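You operate a simulated robot arm through the tools that you are given. There is no shell and no other tool.

You run a simulated robot arm. Do the job below in one go: nothing can be reset, and whatever is moved stays where it is left.

TASK
Seal the blue bag at the heat printed on its label.
Fine: push its mouth under the bar, hold the bar down, leave the bag there; switch the sealer off after; leave the other flat bag open.
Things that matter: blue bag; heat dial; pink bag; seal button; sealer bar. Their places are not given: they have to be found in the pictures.

The check looks at the end state, three seconds after you hand in, the way a careful person would. Anything else that was tipped, shoved, dropped, spilled or broken makes it a failure. A push-on lid holds only when it is set on centred and level and pressed home; a screw cap is set on level and turned clockwise until tight.

THE ROBOT
A 7-joint arm with a two-finger parallel gripper, fixed in place. Base frame: the origin is on the floor under the middle of its stand, x ahead of it, y to its left, z up; the work surface is at about z = 803. Units: mm, degrees, N and s.
With the tool pointing down near the work surface it reaches from about 440 to 900 mm from the base axis. Its first joint turns from -17.0 to 126.0 degrees. Payload 1.57 kg.
The TCP is the grasp point between the finger pads, 30 mm short of the fingertips. In the tool frame z runs along the fingers and y along their closing line. The gripper opens to 80 mm. The fingers are 17 mm wide and 12 mm thick; the gripper's body (40 by 82 mm) begins 80 mm behind the TCP.
Orientation is that of the tool frame in the base frame, as a unit quaternion [x, y, z, w]. With the fingers straight down and closing along the base's y, the tool's x points along the base's -x, its y along +y and its z along -z.

THE INTERFACE
- The arm moves only by the tool apply_moves. Its argument "series" is a list that holds one entry, the list of rows, each a list of 7 numbers: the turn, a rotation vector about the base's x, y, z in degrees, then the shift along the base's x, y, z in mm, then the opening, from 0 (shut) to 1 (fully open). In form: [[[ax, ay, az, tx, ty, tz, grip], ...]]. A call has 1 to 20 rows; each row shifts and turns the commanded pose from where the row before left it. A row lasts 0.2 s, in which the tool goes at most 50 mm and 8.6 degrees; a call with a longer step from one row to the next is refused whole, and so is a gripper value outside its range. A pose out of reach is approached as far as the arm can. The call stops where the force on the tool passes 40 N (or 10 N more than at its start, if that is more) or the arm is blocked; 0.2 s more then pass. Each finger travels about 45 mm/s and halts on what it meets, pressing with about 27 N; the grip force reading is that of the motor and also rises with nothing between the fingers. The clock runs only during rows and for 0.2 s after the last one: add rows that do not move to give the fingers time. It gives the time, the measured TCP pose, the force on the tool (base axes), the opening and the grip force at its end, in the units of the frame above (readings bear some noise), with the torque about the TCP (base axes, N m) and any sound that the robot's microphone picked up.
- Cameras (640 x 400 px; columns grow to the right, rows downward): "scene" is fixed at [400.4, 497.6, 1413]; the picture's right is [-0.92, -0.38, 0.00], its down [-0.16, 0.38, -0.91] and it looks along [0.35, -0.84, -0.41] (base axes); focal length 317 px, centre (320, 200). "wrist" rides on the gripper at [72, -7, -122] in the tool frame; the picture's right is [0.09, 1.00, 0.00], its down [-0.84, 0.08, -0.54] and it looks along [-0.54, 0.05, 0.84] (tool axes); focal length 238 px, centre (320, 200).
- snapshot(camera): a new picture of that camera. The clock stands still meanwhile.
- raise_lower(by): slides the trunk up (or, below 0, down) by that many mm; the arm rides with it, the base frame stays. It gives what a move gives, with no picture.
- point_at(camera, pixels): there is no depth. For up to 12 entries [column, row, z] of the newest picture of that camera ("zoom" is the newest enlarged one), the place [x, y] in the base frame at which the ray of that pixel passes the height z, good to about 2 mm. The clock stands still meanwhile.
- close_up(camera, box): a new picture of the part [left, top, right, bottom] of that camera's present view, enlarged. The clock stands still meanwhile.
- hand_in(): hands the job in; it is judged then, once.

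Unless the task says otherwise, let go and move clear before handing in.

The tools are called after "Call:" as a command line: name --argument value ..., lists and objects as JSON in quotes. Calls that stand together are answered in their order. apply_moves: Moves the arm, as the interface text tells. Its arguments: {"type":"object","properties":{"series":{"type":"array","items":{"type":"array","items":{"type":"array","items":{"type":"number"}}}}},"required":["series"]} The other tools are called the same way: raise_lower (by) moves the trunk up or down; snapshot (camera) takes a picture; point_at (camera, pixels) gives the place at which the rays of pixels pass given heights; close_up (camera, box) takes an enlarged picture of a part of a camera's view; hand_in () hands the job in.

At the start:

```text
clock: 0.0
tool_pos: [709.3, -35.6, 1161.5]
ee_rot: [0.0, 1.0, 0.001, 0.001]
wrist_force: [0.2, 0.0, -0.4]
torque: [0.0, -0.01, 0.01]
width: 80.2
grip_force: 0.0
trunk travel left (down, up): [-675.0, 115.0]
```

scene: 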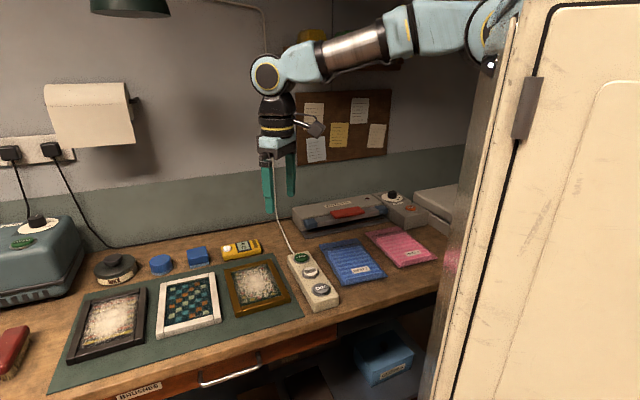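
wrist: 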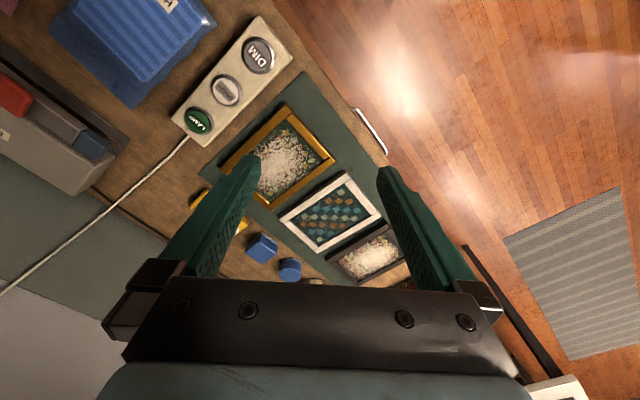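

The scene shows the sealer around (340,210) with a red handle, a control box with a dial at about (395,205), the blue bag at (352,262) and the pink bag at (400,246). I'll take enlarged views before moving.

Call:
close_up --camera "scene" --box '[280, 170, 460, 290]'

Call:
close_up --camera "scene" --box '[360, 180, 450, 240]'

Call:
close_up --camera "scene" --box '[310, 230, 400, 290]'

```text
3.33 times, centred on (370, 230) of scene
```

zoom: 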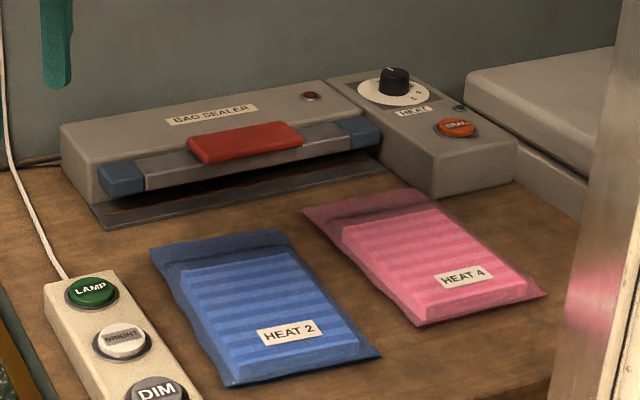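

```text
6.67 times, centred on (405, 210) of scene
```

zoom: 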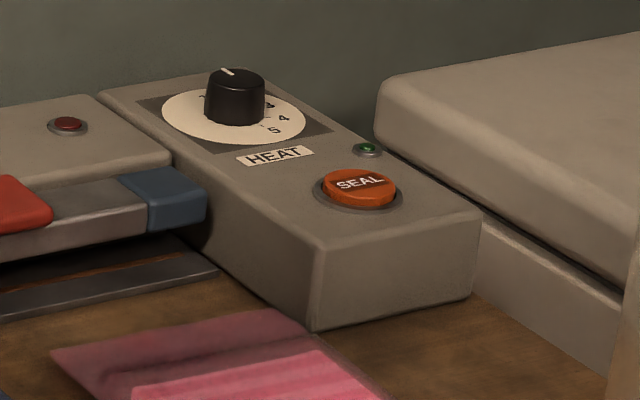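

```text
6.67 times, centred on (355, 260) of scene
```

zoom: 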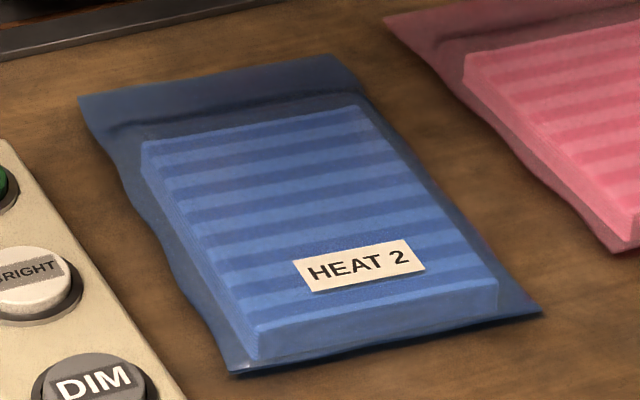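

The blue bag's label reads HEAT 2 and the pink one's HEAT 4. The dial has numbers 1 to 5 and its white mark is at the back of the knob. Next I'll locate these in the base frame.

Call:
snapshot --camera "scene"

Call:
point_at --camera "scene" --pixels '[[322, 245, 805], [359, 239, 805], [345, 286, 805], [386, 278, 805], [392, 198, 880], [408, 209, 865], [334, 212, 860], [376, 205, 860], [307, 233, 805], [388, 217, 805], [366, 231, 805], [297, 208, 860]]'

Call:
point_at --camera "scene" --pixels '[[400, 228, 803], [423, 228, 803], [425, 213, 860], [405, 218, 860], [289, 256, 850], [315, 310, 850], [335, 300, 850], [308, 255, 850], [396, 227, 805], [435, 262, 805], [400, 270, 805], [367, 193, 860]]'

```text
taken
```

scene: 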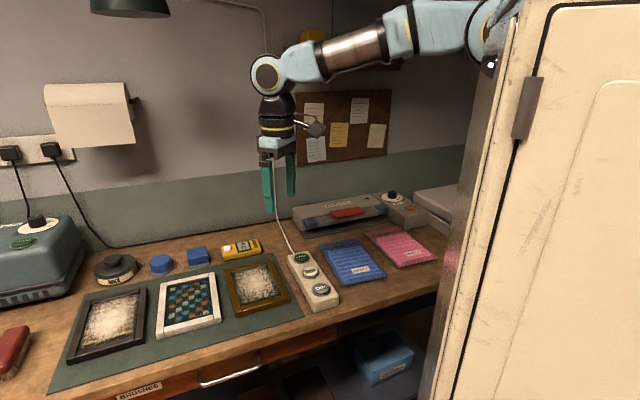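

```text
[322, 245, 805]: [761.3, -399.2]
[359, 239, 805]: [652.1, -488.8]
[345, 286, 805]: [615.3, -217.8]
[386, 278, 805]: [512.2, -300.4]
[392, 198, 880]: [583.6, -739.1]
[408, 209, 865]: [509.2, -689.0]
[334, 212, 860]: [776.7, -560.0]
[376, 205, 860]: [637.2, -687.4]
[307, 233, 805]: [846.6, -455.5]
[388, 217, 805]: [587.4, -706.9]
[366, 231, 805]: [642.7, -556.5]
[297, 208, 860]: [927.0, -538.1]
```

```text
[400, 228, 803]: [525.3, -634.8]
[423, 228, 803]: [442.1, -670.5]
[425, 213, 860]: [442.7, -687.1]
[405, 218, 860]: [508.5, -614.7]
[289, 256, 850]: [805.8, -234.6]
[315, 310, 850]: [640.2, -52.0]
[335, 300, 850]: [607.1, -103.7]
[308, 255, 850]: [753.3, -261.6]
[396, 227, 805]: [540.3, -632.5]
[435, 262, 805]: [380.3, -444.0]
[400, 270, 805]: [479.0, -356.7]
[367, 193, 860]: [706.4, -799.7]
```

The sealer sits on the far side of the bags, with the bar front line running roughly from (846,-455) to (587,-707), so the bench is turned about 45–50° from the base frame. I'll move the arm over the bags at a safe height, turn the wrist by -48°, and look.

Call:
apply_moves --series '[[[0, 0, -6, -16, -30, 0, 1], [0, 0, -6, -16, -30, 0, 1], [0, 0, -6, -16, -30, 0, 1], [0, 0, -6, -16, -30, 0, 1], [0, 0, -6, -16, -30, 0, 1], [0, 0, -6, -16, -30, 0, 1], [0, 0, -6, -16, -30, 0, 1], [0, 0, -6, -16, -30, 0, 1]]]'

Call:
snapshot --camera "wrist"

Call:
snapshot --camera "scene"

```text
clock: 1.8
tool_pos: [578.0, -275.8, 1160.1]
ee_rot: [0.407, 0.914, 0.0, 0.0]
wrist_force: [-0.4, 0.6, -0.6]
torque: [0.01, 0.02, 0.0]
width: 79.9
grip_force: 0.0
trunk travel left (down, up): [-675.0, 115.0]
```

```text
taken
```

wrist: 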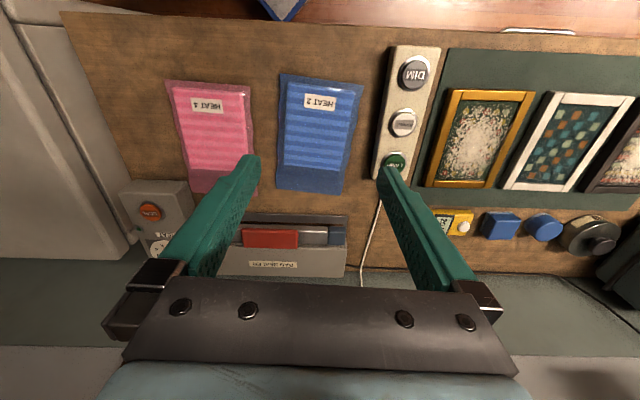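

```text
taken
```

scene: 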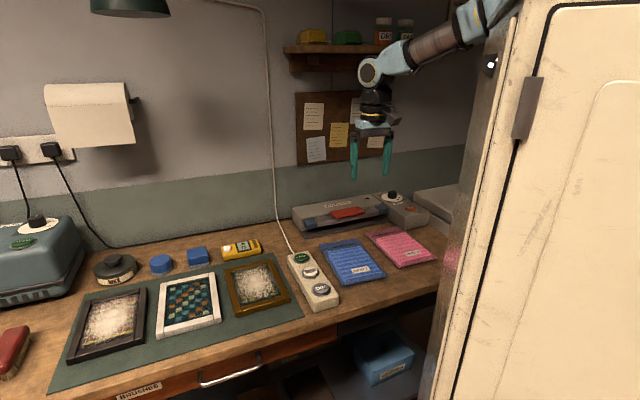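

The wrist view now shows the blue bag at (318,130) with its mouth at the bottom edge (277..341,190), directly in front of the sealer. I'll measure the positions from this view.

Call:
point_at --camera "wrist" --pixels '[[281, 75, 805], [364, 83, 805], [341, 193, 805], [277, 189, 805], [243, 238, 860], [299, 239, 860], [346, 236, 860], [245, 216, 805], [347, 216, 805], [150, 212, 860], [158, 250, 860], [343, 276, 860]]'

Call:
close_up --camera "wrist" --box '[110, 170, 260, 280]'

Call:
close_up --camera "wrist" --box '[230, 170, 370, 290]'

Call:
close_up --camera "wrist" --box '[150, 60, 380, 210]'

```text
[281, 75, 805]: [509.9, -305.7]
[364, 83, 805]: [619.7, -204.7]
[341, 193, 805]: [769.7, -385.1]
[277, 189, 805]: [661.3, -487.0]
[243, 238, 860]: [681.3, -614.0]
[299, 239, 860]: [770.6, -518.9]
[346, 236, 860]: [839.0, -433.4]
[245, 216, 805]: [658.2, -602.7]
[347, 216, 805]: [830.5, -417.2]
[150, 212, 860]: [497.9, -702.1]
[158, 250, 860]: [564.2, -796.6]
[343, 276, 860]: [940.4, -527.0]
```

```text
3.64 times, centred on (185, 225) of wrist
```

zoom: 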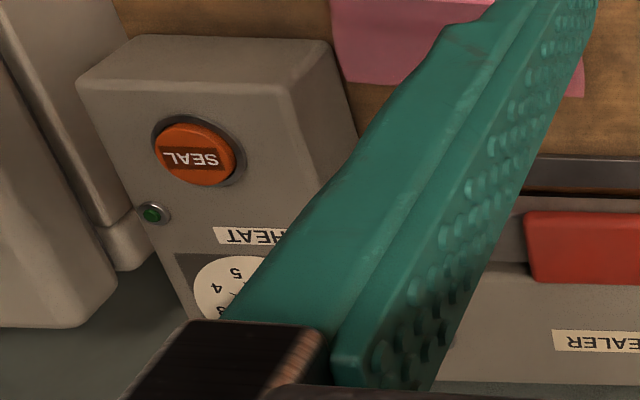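

```text
3.33 times, centred on (300, 230) of wrist
```

zoom: 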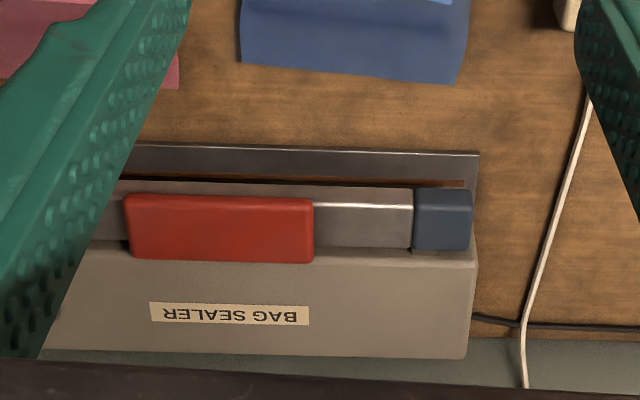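

```text
2.67 times, centred on (265, 135) of wrist
```

zoom: 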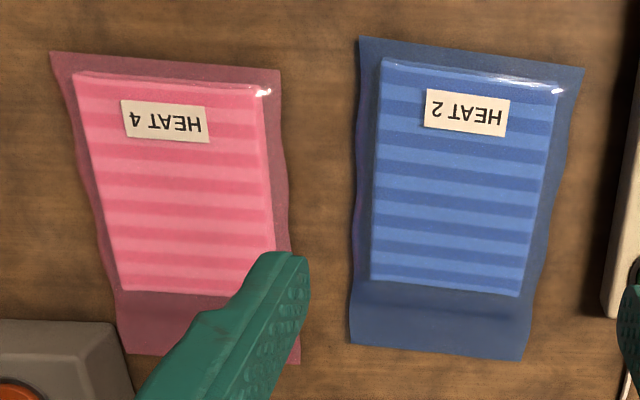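

The sealer front line runs near (658,-603) to (830,-417), and the bag axis is at about -47 to -50°. The left finger hides the dial, so I'll shift toward it and close the fingers for a clear view.

Call:
apply_moves --series '[[[0, 0, 0, -10, -30, 0, 0.6], [0, 0, 0, -10, -30, 0, 0.3], [0, 0, 0, -10, -30, 0, 0], [0, 0, 0, -10, -30, 0, 0], [0, 0, 0, -10, -30, 0, 0], [0, 0, 0, 0, 0, 0, 0]]]'

Call:
snapshot --camera "wrist"

Call:
snapshot --camera "scene"

```text
clock: 3.2
tool_pos: [528.3, -425.6, 1160.5]
ee_rot: [0.407, 0.913, 0.0, -0.001]
wrist_force: [-0.3, 0.5, -0.3]
torque: [-0.01, -0.01, 0.02]
width: 0.0
grip_force: 21.2
trunk travel left (down, up): [-675.0, 115.0]
```

```text
taken
```

wrist: 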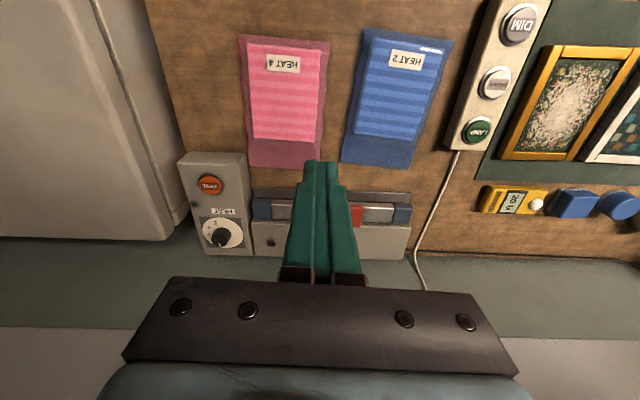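

```text
taken
```

scene: 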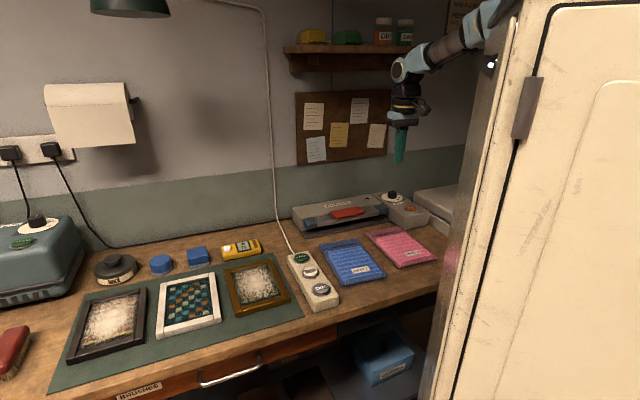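

The dial is now visible at (222,235) in the wrist view and the SEAL button at (209,185). I'll zoom in on both, and on the sealer.

Call:
close_up --camera "wrist" --box '[175, 150, 265, 260]'

Call:
close_up --camera "wrist" --box '[190, 200, 254, 250]'

Call:
point_at --camera "wrist" --pixels '[[222, 235, 880], [209, 185, 865], [240, 247, 850], [343, 163, 805], [411, 169, 805], [450, 40, 805], [366, 28, 805], [178, 160, 850], [245, 155, 850], [253, 190, 810], [410, 192, 810], [180, 210, 803]]'

```text
3.64 times, centred on (220, 205) of wrist
```

zoom: 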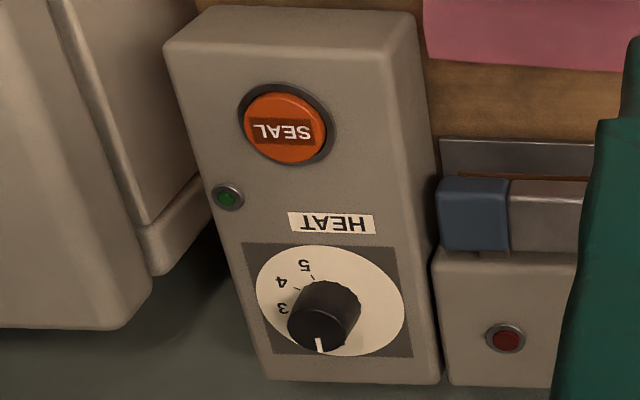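

```text
8.00 times, centred on (222, 225) of wrist
```

zoom: 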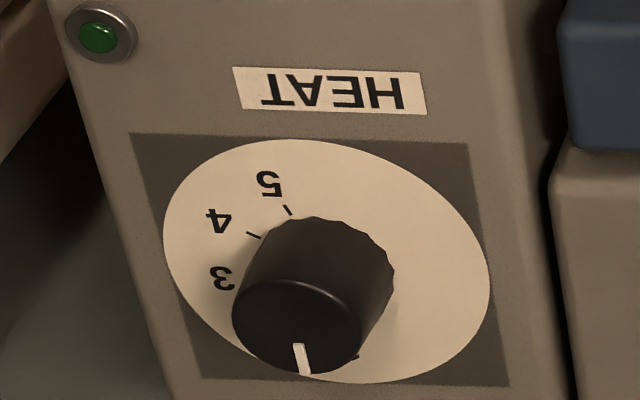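

```text
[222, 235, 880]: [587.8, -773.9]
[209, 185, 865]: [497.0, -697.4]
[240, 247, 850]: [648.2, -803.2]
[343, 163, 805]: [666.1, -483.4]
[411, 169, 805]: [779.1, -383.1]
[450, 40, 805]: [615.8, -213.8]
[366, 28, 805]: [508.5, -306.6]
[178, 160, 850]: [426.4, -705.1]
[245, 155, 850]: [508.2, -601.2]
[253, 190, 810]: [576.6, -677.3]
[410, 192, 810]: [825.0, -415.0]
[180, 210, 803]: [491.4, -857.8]
```

The pointer (zoom pixel (302,360)) points to the back of the dial, with 3, 4 and 5 visible on the left of the image. I'll triangulate the heights of the dial, button and handle from both cameras.

Call:
point_at --camera "wrist" --pixels '[[222.75, 232.75, 850], [222.75, 232.75, 860], [222.75, 232.75, 870], [219.25, 240.6, 880], [219.25, 240.6, 890], [219.25, 240.6, 900], [210, 183, 860], [210, 183, 870], [210, 183, 880], [271, 243.5, 850], [271, 243.5, 860], [271, 243.5, 870]]'

Call:
point_at --camera "scene" --pixels '[[391.95, 197.4, 850], [391.95, 197.4, 860], [391.95, 197.4, 870], [392.4, 192, 880], [392.4, 192, 890], [392.4, 192, 900], [411, 207.5, 860], [411, 207.5, 870], [411, 207.5, 880], [367.2, 198.6, 850], [367.2, 198.6, 860], [367.2, 198.6, 870]]'

```text
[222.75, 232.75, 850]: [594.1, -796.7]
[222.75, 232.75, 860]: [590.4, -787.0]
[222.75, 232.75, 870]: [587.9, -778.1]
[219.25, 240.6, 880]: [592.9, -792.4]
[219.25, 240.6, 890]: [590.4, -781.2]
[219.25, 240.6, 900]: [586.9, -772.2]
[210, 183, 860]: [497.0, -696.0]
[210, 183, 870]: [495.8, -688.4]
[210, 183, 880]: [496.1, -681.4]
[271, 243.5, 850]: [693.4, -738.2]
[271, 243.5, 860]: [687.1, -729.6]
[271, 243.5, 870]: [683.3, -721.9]
```

```text
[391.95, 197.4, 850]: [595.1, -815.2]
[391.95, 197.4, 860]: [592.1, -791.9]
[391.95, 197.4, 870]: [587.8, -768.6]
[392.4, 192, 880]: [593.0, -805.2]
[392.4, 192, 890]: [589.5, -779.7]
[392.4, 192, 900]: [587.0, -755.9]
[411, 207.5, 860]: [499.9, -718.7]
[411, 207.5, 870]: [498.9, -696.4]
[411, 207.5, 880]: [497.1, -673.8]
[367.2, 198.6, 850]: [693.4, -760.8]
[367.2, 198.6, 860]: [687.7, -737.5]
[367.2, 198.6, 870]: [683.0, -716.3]
```

Triangulation puts the dial plate at about (590,-784, z 863), the knob top at z 889, and the SEAL button at about (496,-685, z 875). The knob is about 980 mm from the base axis, so I'll raise the tool and then lower the trunk to extend the reach.

Call:
apply_moves --series '[[[0, 0, 0, 0, 0, 45, 0], [0, 0, 0, 0, 0, 45, 0], [0, 0, 0, 0, 0, 45, 0], [0, 0, 0, 0, 0, 45, 0]]]'

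Call:
snapshot --camera "scene"

Call:
snapshot --camera "wrist"

```text
clock: 4.2
tool_pos: [529.0, -425.5, 1340.9]
ee_rot: [0.406, 0.914, 0.0, 0.001]
wrist_force: [0.3, 0.1, 0.5]
torque: [0.03, 0.02, 0.01]
width: 0.0
grip_force: 21.3
trunk travel left (down, up): [-675.0, 115.0]
```

```text
taken
```

scene: 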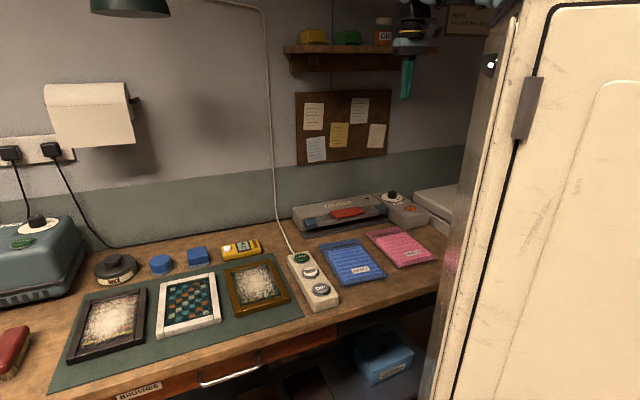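

```text
taken
```

wrist: 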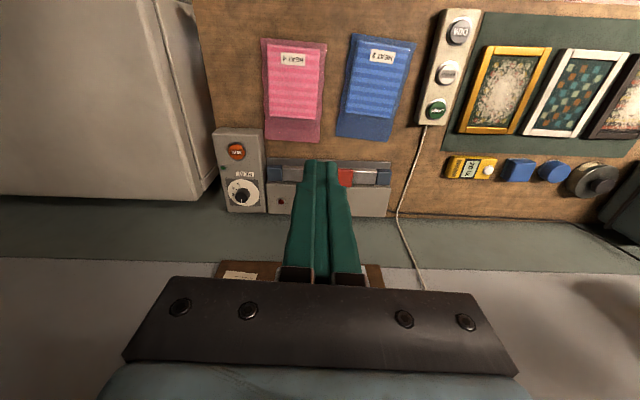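

The tool reached 1341 freely and no new obstacle shows near the arm. Now I'll lower the trunk 250 mm, which brings the tool to about z 1090.

Call:
raise_lower --by -250

Call:
snapshot --camera "scene"

Call:
snapshot --camera "wrist"

```text
clock: 6.8
tool_pos: [529.8, -425.1, 1091.2]
ee_rot: [0.407, 0.913, 0.0, 0.0]
wrist_force: [-1.1, 0.4, -0.1]
torque: [0.01, -0.02, 0.01]
width: 0.0
grip_force: 21.4
trunk travel left (down, up): [-425.0, 365.0]
```

```text
taken
```

scene: 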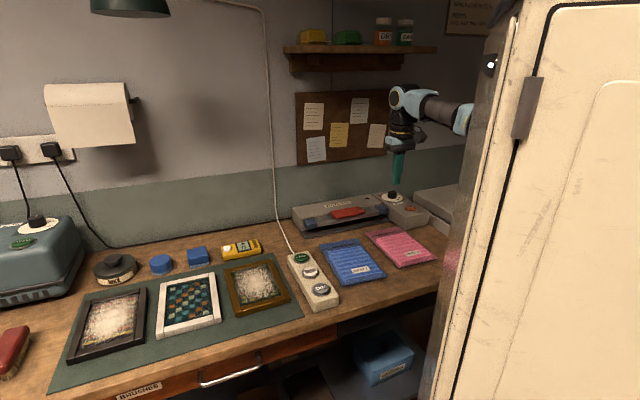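

```text
taken
```

wrist: 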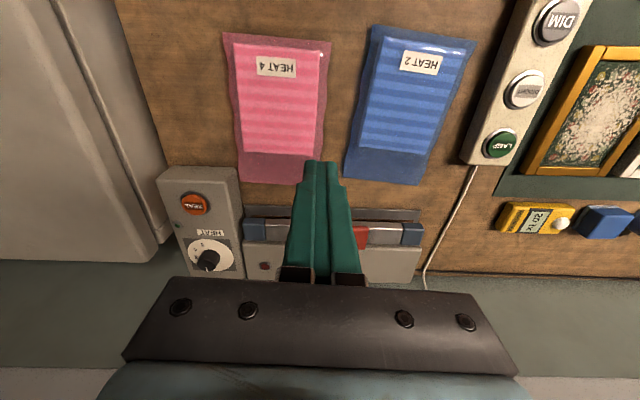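

The arm is now level at the lower trunk height and the way to the dial is clear. I'll open the fingers and move to about (522,-708,1010) so the knob lies between the fingers in the wrist picture.

Call:
apply_moves --series '[[[0, 0, 0, -1, -35.4, -10, 0.5], [0, 0, 0, -1, -35.4, -10, 1], [0, 0, 0, -1, -35.4, -10, 1], [0, 0, 0, -1, -35.4, -10, 1], [0, 0, 0, -1, -35.4, -10, 1], [0, 0, 0, -1, -35.4, -10, 1], [0, 0, 0, -1, -35.4, -10, 1], [0, 0, 0, -1, -35.4, -10, 1]]]'

Call:
snapshot --camera "wrist"

Call:
snapshot --camera "scene"

```text
clock: 8.6
tool_pos: [514.6, -685.0, 1010.9]
ee_rot: [0.406, 0.914, 0.0, 0.0]
wrist_force: [0.2, 1.4, 0.6]
torque: [0.02, -0.03, 0.01]
width: 79.7
grip_force: 0.1
out of reach, approached as far as the arm can: row 8
trunk travel left (down, up): [-425.0, 365.0]
```

```text
taken
```

wrist: 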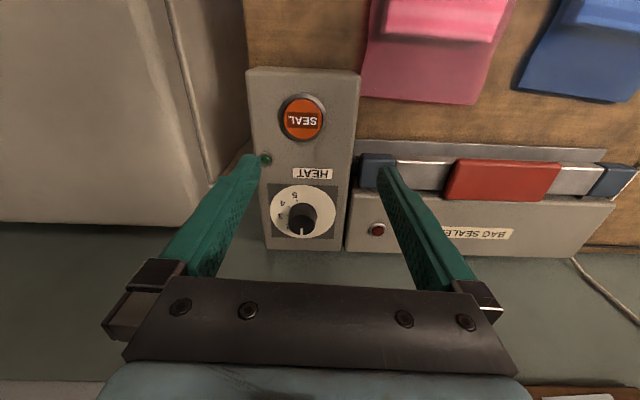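

```text
taken
```

scene: 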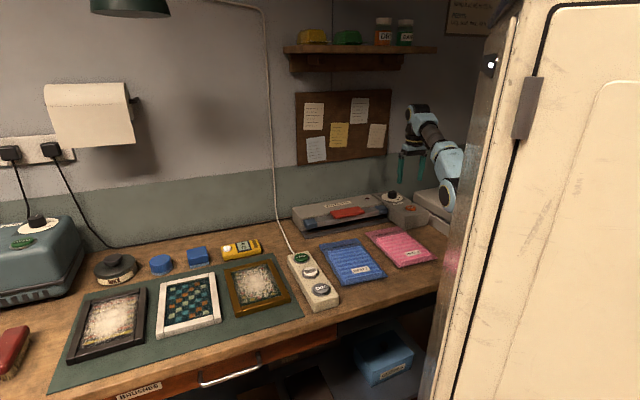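

The arm stopped at (515,-685) just short of its reach, but the dial is now clear at (302,215) between the fingers. I'll zoom in on it.

Call:
close_up --camera "wrist" --box '[262, 165, 342, 245]'

Call:
close_up --camera "scene" --box '[372, 180, 412, 205]'

Call:
close_up --camera "wrist" --box '[340, 120, 640, 270]'

```text
5.00 times, centred on (302, 205) of wrist
```

zoom: 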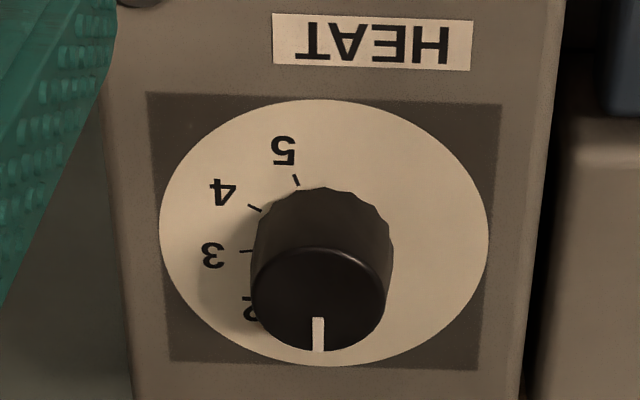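

```text
16.00 times, centred on (392, 192) of scene
```

zoom: 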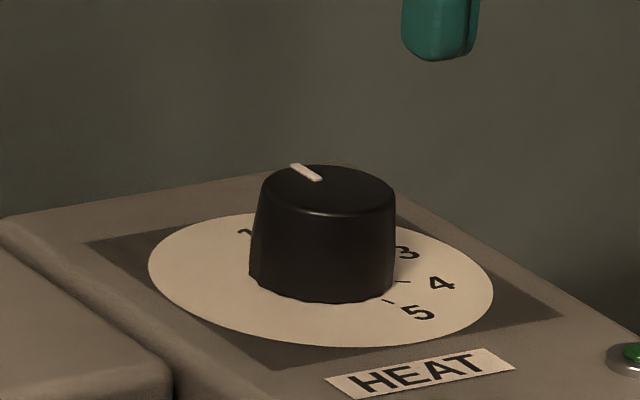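

```text
2.13 times, centred on (490, 195) of wrist
```

zoom: 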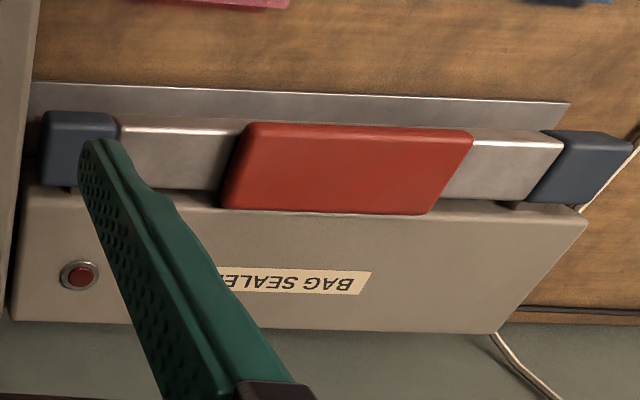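

The zoom shows the pointer at the 1 position (pointing straight away, to the image bottom), and 2 is one step clockwise seen from above, about 40°. From the arm's posture the shoulder now seems too low for this reach, so I'll retract a little, raise the trunk back up by 250 mm, and check again.

Call:
apply_moves --series '[[[0, 0, 0, -20, 35, 0, 1], [0, 0, 0, -20, 35, 0, 1], [0, 0, 0, -20, 35, 0, 1], [0, 0, 0, -20, 35, 0, 1]]]'

Call:
raise_lower --by 250

Call:
snapshot --camera "scene"

```text
clock: 9.6
tool_pos: [436.1, -548.0, 1007.4]
ee_rot: [0.407, 0.914, 0.0, 0.0]
wrist_force: [1.0, -0.6, -0.4]
torque: [0.04, -0.01, 0.02]
width: 79.9
grip_force: 0.0
trunk travel left (down, up): [-425.0, 365.0]
```

```text
clock: 12.2
tool_pos: [437.1, -547.2, 1258.0]
ee_rot: [0.407, 0.914, 0.0, 0.0]
wrist_force: [-0.3, 0.3, 0.3]
torque: [-0.01, 0.01, -0.02]
width: 79.8
grip_force: 0.2
trunk travel left (down, up): [-675.0, 115.0]
```

```text
taken
```

scene: 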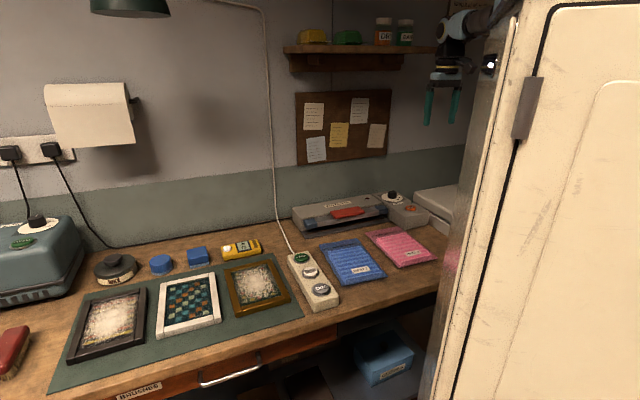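

After raising the trunk the tool is at (437,-547,1258). I'll now approach the dial with a start yaw of about -35° and a 30° outward tilt, stopping at about z 1000 above the knob.

Call:
apply_moves --series '[[[0, 0, 6.5, 18.4, -28.9, -32.2, 1], [0, 0, 6.5, 18.4, -28.9, -32.2, 1], [-3.44, -4.91, 0, 18.4, -28.9, -32.2, 1], [-3.44, -4.91, 0, 18.4, -28.9, -32.2, 1], [-3.44, -4.91, 0, 18.4, -28.9, -32.2, 1], [-3.44, -4.91, 0, 18.4, -28.9, -32.2, 1], [-3.44, -4.91, 0, 18.4, -28.9, -32.2, 1], [0, 0, 0, 18.4, -28.9, -32.2, 1]]]'

Call:
snapshot --camera "wrist"

Call:
snapshot --camera "scene"

```text
clock: 14.0
tool_pos: [582.8, -779.3, 1003.5]
ee_rot: [0.29, 0.921, -0.078, 0.247]
wrist_force: [0.8, 0.0, 0.6]
torque: [-0.01, 0.01, -0.02]
width: 80.0
grip_force: 0.0
trunk travel left (down, up): [-675.0, 115.0]
```

```text
taken
```

wrist: 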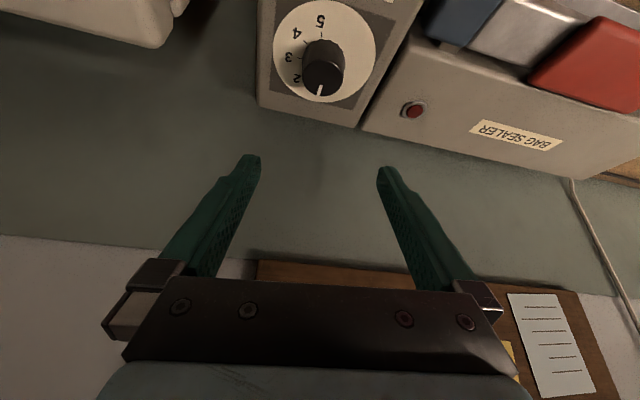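

```text
taken
```

scene: 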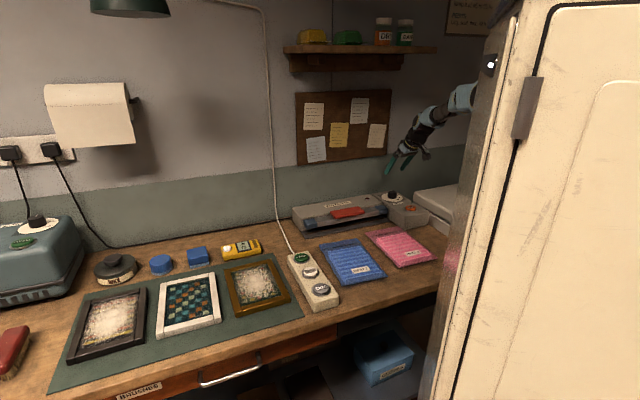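

The arm reached the tilted pose at (583,-779,1003), and the knob is at about (322,65) in the wrist view. I'll zoom in to fix its center and pointer.

Call:
close_up --camera "wrist" --box '[262, 0, 390, 115]'

Call:
point_at --camera "zoom" --pixels '[[302, 377, 889], [330, 250, 863]]'

```text
3.48 times, centred on (326, 58) of wrist
```

zoom: 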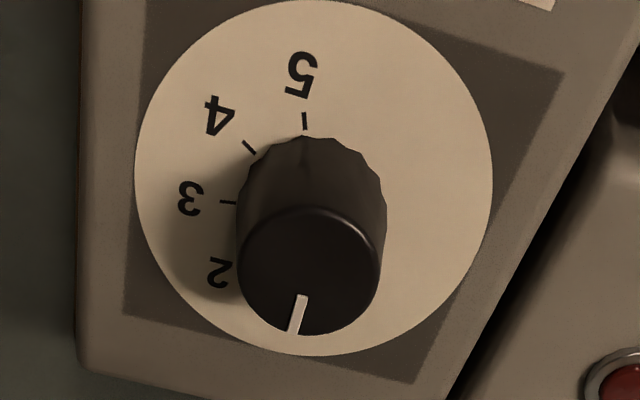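

```text
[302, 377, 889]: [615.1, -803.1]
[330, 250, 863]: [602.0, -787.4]
```

Call:
point_at --camera "zoom" --pixels '[[314, 178, 863], [305, 121, 863], [250, 147, 863], [228, 203, 863], [309, 270, 889], [302, 297, 889], [293, 333, 889], [237, 270, 889], [382, 270, 889], [217, 272, 863], [135, 178, 863], [493, 178, 863]]'

```text
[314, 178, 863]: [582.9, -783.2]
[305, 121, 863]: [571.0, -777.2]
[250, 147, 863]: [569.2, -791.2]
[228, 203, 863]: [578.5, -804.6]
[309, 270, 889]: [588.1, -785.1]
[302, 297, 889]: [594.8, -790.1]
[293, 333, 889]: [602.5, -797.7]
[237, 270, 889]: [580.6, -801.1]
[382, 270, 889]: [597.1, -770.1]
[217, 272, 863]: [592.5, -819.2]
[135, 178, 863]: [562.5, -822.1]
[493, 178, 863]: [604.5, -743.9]
```

The knob axis comes out at about (589,-785), with ticks 40° apart: 5 at 155°, 4 at 196°, 3 at about 238°, 2 at about 276°. The pointer is at about 316°, which is 1, so it needs a 40° clockwise turn. I'll descend 100 mm around the knob with the fingers open.

Call:
apply_moves --series '[[[0, 0, 0, 0.2, -0.3, -25, 1], [0, 0, 0, 0, -0.3, -25, 1], [0, 0, 0, 0, -0.3, -25, 1], [0, 0, 0, 0, 0, -15, 1], [0, 0, 0, 0, 0, -10, 1]]]'

Call:
snapshot --camera "wrist"

Call:
close_up --camera "scene" --box '[362, 165, 442, 225]'

```text
clock: 15.2
tool_pos: [584.5, -778.1, 901.5]
ee_rot: [0.291, 0.921, -0.078, 0.247]
wrist_force: [0.0, 0.2, 0.4]
torque: [0.01, 0.01, -0.01]
width: 79.9
grip_force: 0.1
trunk travel left (down, up): [-675.0, 115.0]
```

```text
taken
```

wrist: 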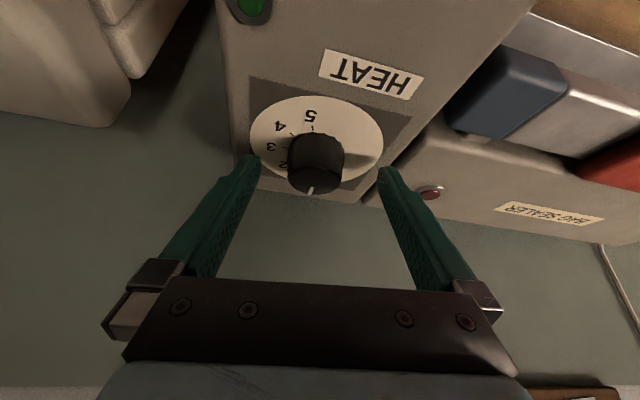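

```text
6.67 times, centred on (402, 195) of scene
```

zoom: 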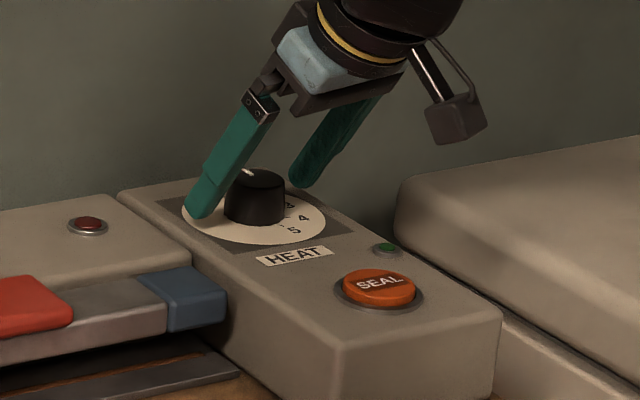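

In the wrist view the knob (315,165) sits slightly left of the finger center (320), matching a 2–3 mm offset, so I'll nudge (-1.5,-2,-4) and close on the knob.

Call:
apply_moves --series '[[[0, 0, 0, -1.5, -2.0, -4, 1], [0, 0, 0, 0, 0, 0, 0.7], [0, 0, 0, 0, 0, 0, 0.4], [0, 0, 0, 0, 0, 0, 0.2], [0, 0, 0, 0, 0, 0, 0.2], [0, 0, 0, 0, 0, 0, 0.2]]]'

Call:
snapshot --camera "wrist"

Call:
close_up --camera "scene" --box '[362, 165, 442, 225]'

```text
clock: 16.6
tool_pos: [581.7, -780.7, 896.8]
ee_rot: [0.29, 0.921, -0.078, 0.247]
wrist_force: [-4.9, -6.6, -1.2]
torque: [-0.28, 0.13, -0.08]
width: 36.6
grip_force: 33.8
trunk travel left (down, up): [-675.0, 115.0]
```

```text
taken
```

wrist: 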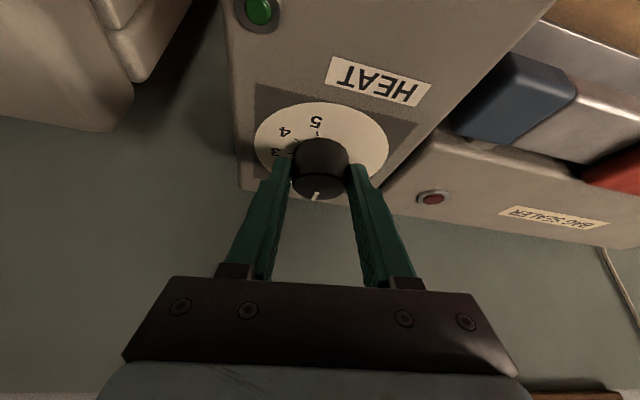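

```text
6.67 times, centred on (402, 195) of scene
```

zoom: 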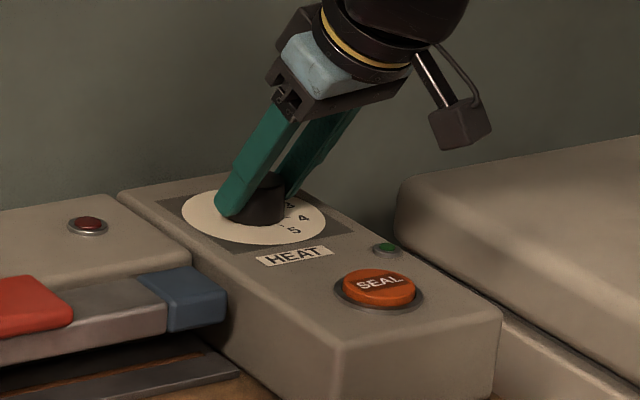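

The knob is gripped at 36.6 mm with small forces. I'll turn 20° clockwise about the knob axis near (588,-785) and check.

Call:
apply_moves --series '[[[0, 0, -5, 0.42, 0.53, 0, 0.2], [0, 0, -5, 0.47, 0.49, 0, 0.2], [0, 0, -5, 0.51, 0.45, 0, 0.2], [0, 0, -5, 0.55, 0.4, 0, 0.2]]]'

Call:
close_up --camera "wrist" --box '[230, 60, 410, 220]'

```text
clock: 17.6
tool_pos: [584.5, -778.5, 898.0]
ee_rot: [0.446, 0.857, -0.119, 0.229]
wrist_force: [-11.5, 9.4, 5.8]
torque: [-0.07, 0.47, -0.05]
width: 36.5
grip_force: 43.1
trunk travel left (down, up): [-675.0, 115.0]
```

```text
2.50 times, centred on (320, 140) of wrist
```

zoom: 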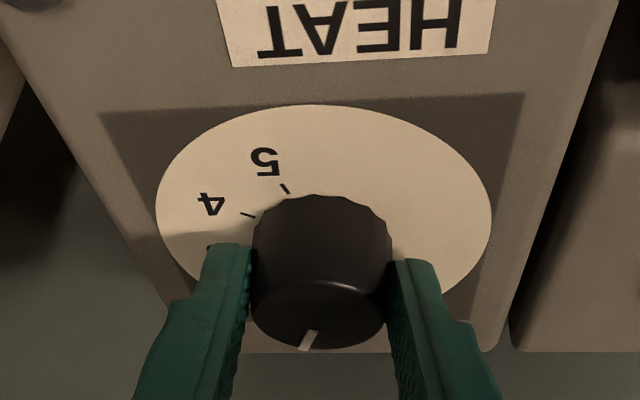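

The knob turned with the tool (the mark stays at the same place between the fingers), with about 15 N sideways force from a small axis error. I'll finish the remaining 20° with a slight correction.

Call:
apply_moves --series '[[[0, 0, -5, 0.28, 0.5, 0, 0.2], [0, 0, -5, 0.31, 0.45, 0, 0.2], [0, 0, -5, 0.43, 0.4, 0, 0.2], [0, 0, -5, 0.56, 0.3, 0, 0.2]]]'

Call:
close_up --camera "wrist" --box '[230, 60, 410, 220]'

Call:
close_up --camera "scene" --box '[362, 165, 442, 225]'

```text
clock: 18.6
tool_pos: [588.7, -777.5, 898.3]
ee_rot: [0.589, 0.766, -0.157, 0.206]
wrist_force: [-5.2, 18.1, 5.7]
torque: [0.44, 0.27, 0.0]
width: 36.4
grip_force: 43.1
trunk travel left (down, up): [-675.0, 115.0]
```

```text
2.50 times, centred on (320, 140) of wrist
```

zoom: 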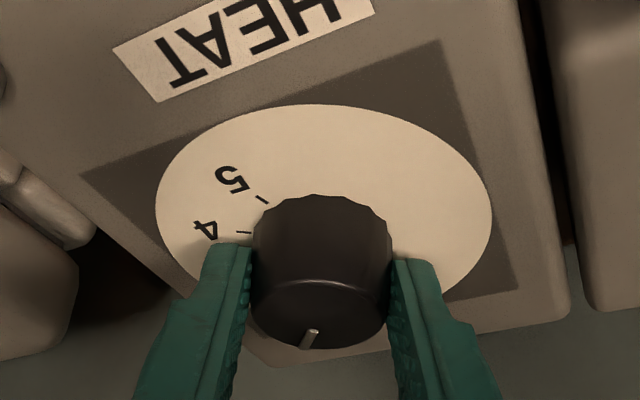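

```text
6.67 times, centred on (402, 195) of scene
```

zoom: 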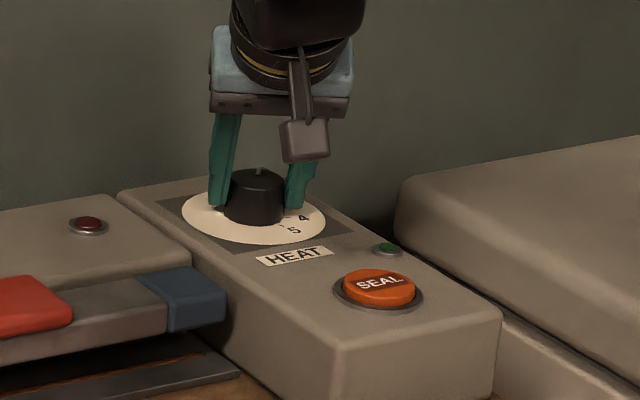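

The knob has been turned 40° in total. I'll open the fingers, rise 60 mm and check where the pointer sits.

Call:
apply_moves --series '[[[0, 0, 0, 0, 0, 0, 0.5], [0, 0, 0, 0, 0, 0, 0.9], [0, 0, 0, 0, 0, 0, 1], [0, 0, 0, 0, 0, 25, 1], [0, 0, 0, 0, 0, 35, 1], [0, 0, 0, 0, 0, 40, 1]]]'

Call:
snapshot --camera "wrist"

Call:
close_up --camera "scene" --box '[362, 165, 442, 225]'

```text
clock: 20.0
tool_pos: [587.7, -776.8, 992.7]
ee_rot: [0.588, 0.767, -0.157, 0.205]
wrist_force: [0.3, -0.4, 0.5]
torque: [-0.02, 0.02, -0.01]
width: 80.3
grip_force: 0.1
trunk travel left (down, up): [-675.0, 115.0]
```

```text
taken
```

wrist: 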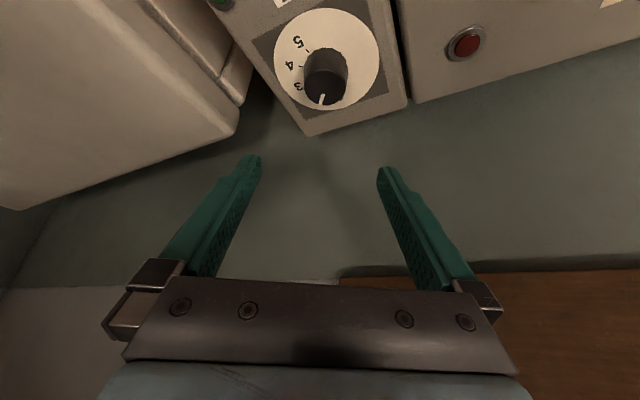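

```text
6.67 times, centred on (402, 195) of scene
```

zoom: 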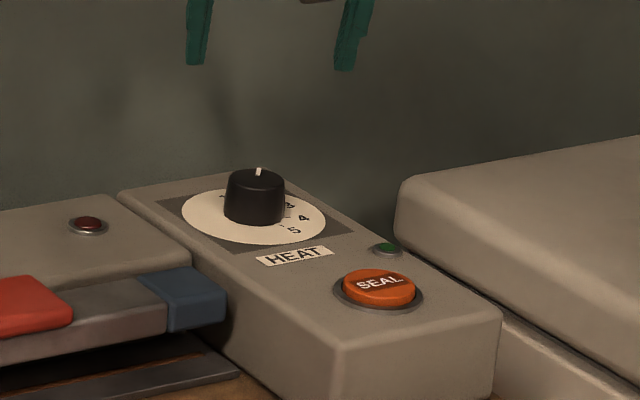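

Call:
close_up --camera "wrist" --box '[262, 0, 390, 120]'

Call:
point_at --camera "zoom" --pixels '[[320, 200, 863]]'

Call:
close_up --camera "scene" --box '[372, 180, 412, 205]'

```text
3.33 times, centred on (326, 60) of wrist
```

zoom: 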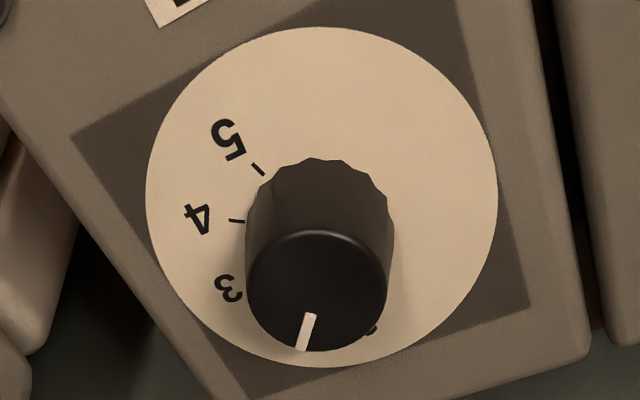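

```text
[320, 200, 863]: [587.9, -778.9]
```

```text
16.00 times, centred on (392, 192) of scene
```

zoom: 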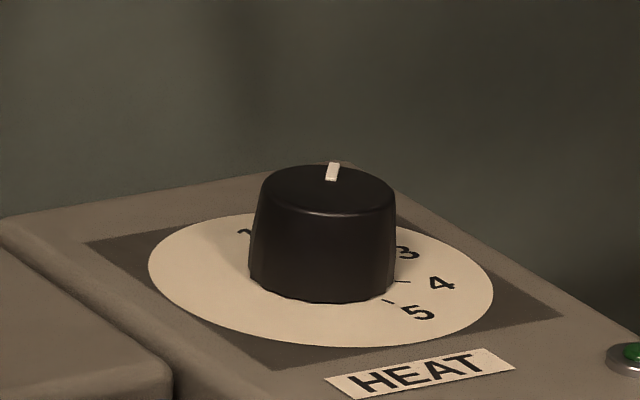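

Call:
point_at --camera "zoom" --pixels '[[331, 180, 889], [334, 164, 889], [328, 190, 889], [407, 252, 863], [440, 283, 863], [418, 312, 863], [245, 232, 863], [402, 282, 863], [389, 301, 863], [320, 280, 863], [150, 265, 863], [493, 290, 863]]'

Call:
close_up --camera "wrist" --box '[262, 0, 390, 120]'

Call:
point_at --camera "zoom" --pixels '[[318, 290, 889], [310, 316, 889], [301, 348, 889], [322, 197, 863], [258, 170, 863], [236, 221, 863], [228, 289, 863], [198, 218, 863], [228, 139, 863], [372, 329, 863], [247, 285, 889], [389, 285, 889]]'

```text
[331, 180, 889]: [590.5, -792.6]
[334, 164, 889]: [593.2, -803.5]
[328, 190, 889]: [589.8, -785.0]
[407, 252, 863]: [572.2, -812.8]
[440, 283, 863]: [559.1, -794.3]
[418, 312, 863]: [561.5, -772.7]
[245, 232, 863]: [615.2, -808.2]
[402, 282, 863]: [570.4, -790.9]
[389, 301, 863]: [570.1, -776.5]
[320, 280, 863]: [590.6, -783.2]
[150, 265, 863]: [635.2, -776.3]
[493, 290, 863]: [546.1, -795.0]
```

```text
3.33 times, centred on (326, 60) of wrist
```

zoom: 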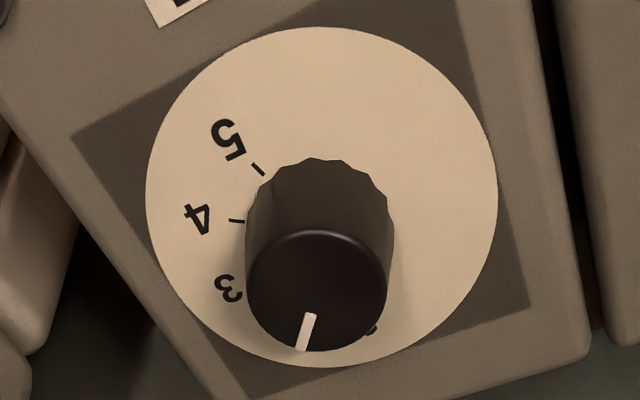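

```text
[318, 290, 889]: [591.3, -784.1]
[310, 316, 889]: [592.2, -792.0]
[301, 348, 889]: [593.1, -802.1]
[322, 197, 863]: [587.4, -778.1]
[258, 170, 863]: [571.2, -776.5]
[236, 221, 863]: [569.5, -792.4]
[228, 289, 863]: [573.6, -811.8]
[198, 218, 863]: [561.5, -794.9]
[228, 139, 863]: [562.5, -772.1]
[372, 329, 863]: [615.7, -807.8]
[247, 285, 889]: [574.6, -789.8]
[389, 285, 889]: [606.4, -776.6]
```

Both views agree: the label positions give 2 at about 277° and the pointer now sits at about 278°, so the dial is on 2. Next I'll move back to an upright pose near (600,-420,1050) at yaw -45° to measure the bag, bar and handle.

Call:
apply_moves --series '[[[5.8, 1.55, 0, 1.3, 39.7, 8, 1], [5.8, 1.55, 0, 1.3, 39.7, 8, 1], [5.8, 1.55, 0, 1.3, 39.7, 8, 1], [5.8, 1.55, 0, 1.3, 39.7, 8, 1], [5.8, 1.55, 0, 1.3, 39.7, 8, 1], [0, 0, 7.5, 1.3, 39.7, 8, 1], [0, 0, 7.5, 1.3, 39.7, 8, 1], [0, 0, 7.5, 1.3, 39.7, 0, 1], [0, 0, 7.5, 1.3, 39.7, 0, 1]]]'

Call:
snapshot --camera "wrist"

Call:
snapshot --camera "scene"

```text
clock: 22.0
tool_pos: [597.9, -419.5, 1055.3]
ee_rot: [0.382, 0.924, 0.0, -0.002]
wrist_force: [-0.1, -1.1, -0.3]
torque: [0.01, 0.01, 0.02]
width: 79.9
grip_force: 0.1
trunk travel left (down, up): [-675.0, 115.0]
```

```text
taken
```

wrist: 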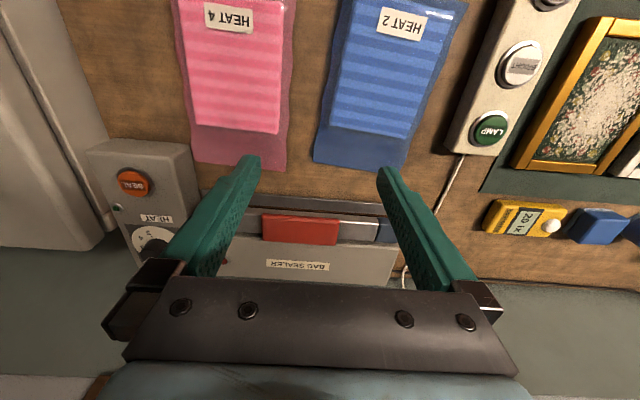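

```text
taken
```

scene: 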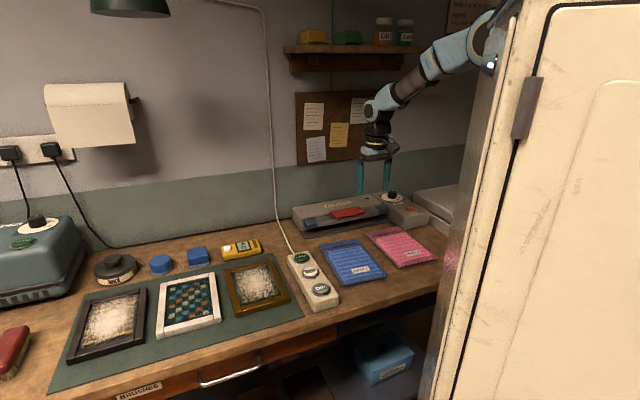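

The sealer's edges are nearly horizontal in this yaw -45° view, and the blue bag's mouth is at (313..410,165). I'll zoom on the bar area and the bag's mouth from both cameras.

Call:
close_up --camera "wrist" --box '[230, 140, 420, 290]'

Call:
close_up --camera "scene" --box '[285, 180, 405, 260]'

Call:
close_up --camera "scene" --box '[290, 205, 350, 245]'

```text
2.67 times, centred on (325, 215) of wrist
```

zoom: 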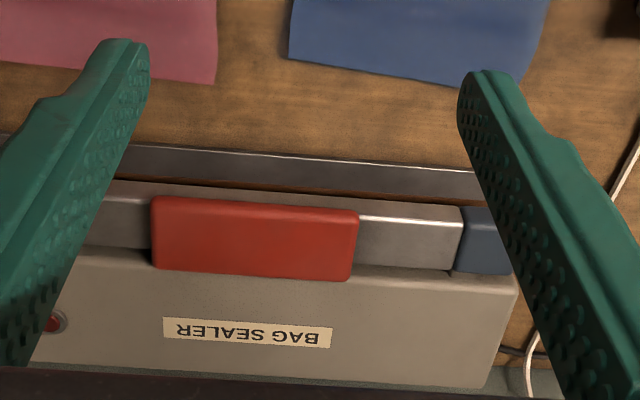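

```text
5.00 times, centred on (345, 220) of scene
```

zoom: 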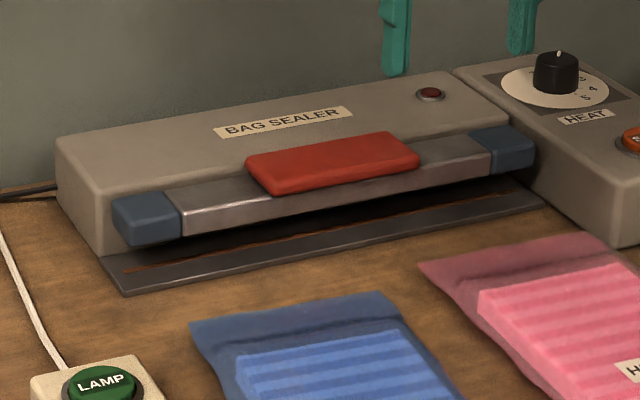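

```text
10.00 times, centred on (320, 225) of scene
```

zoom: 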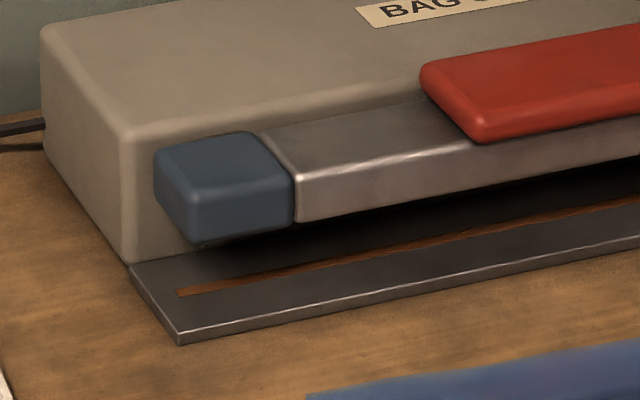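

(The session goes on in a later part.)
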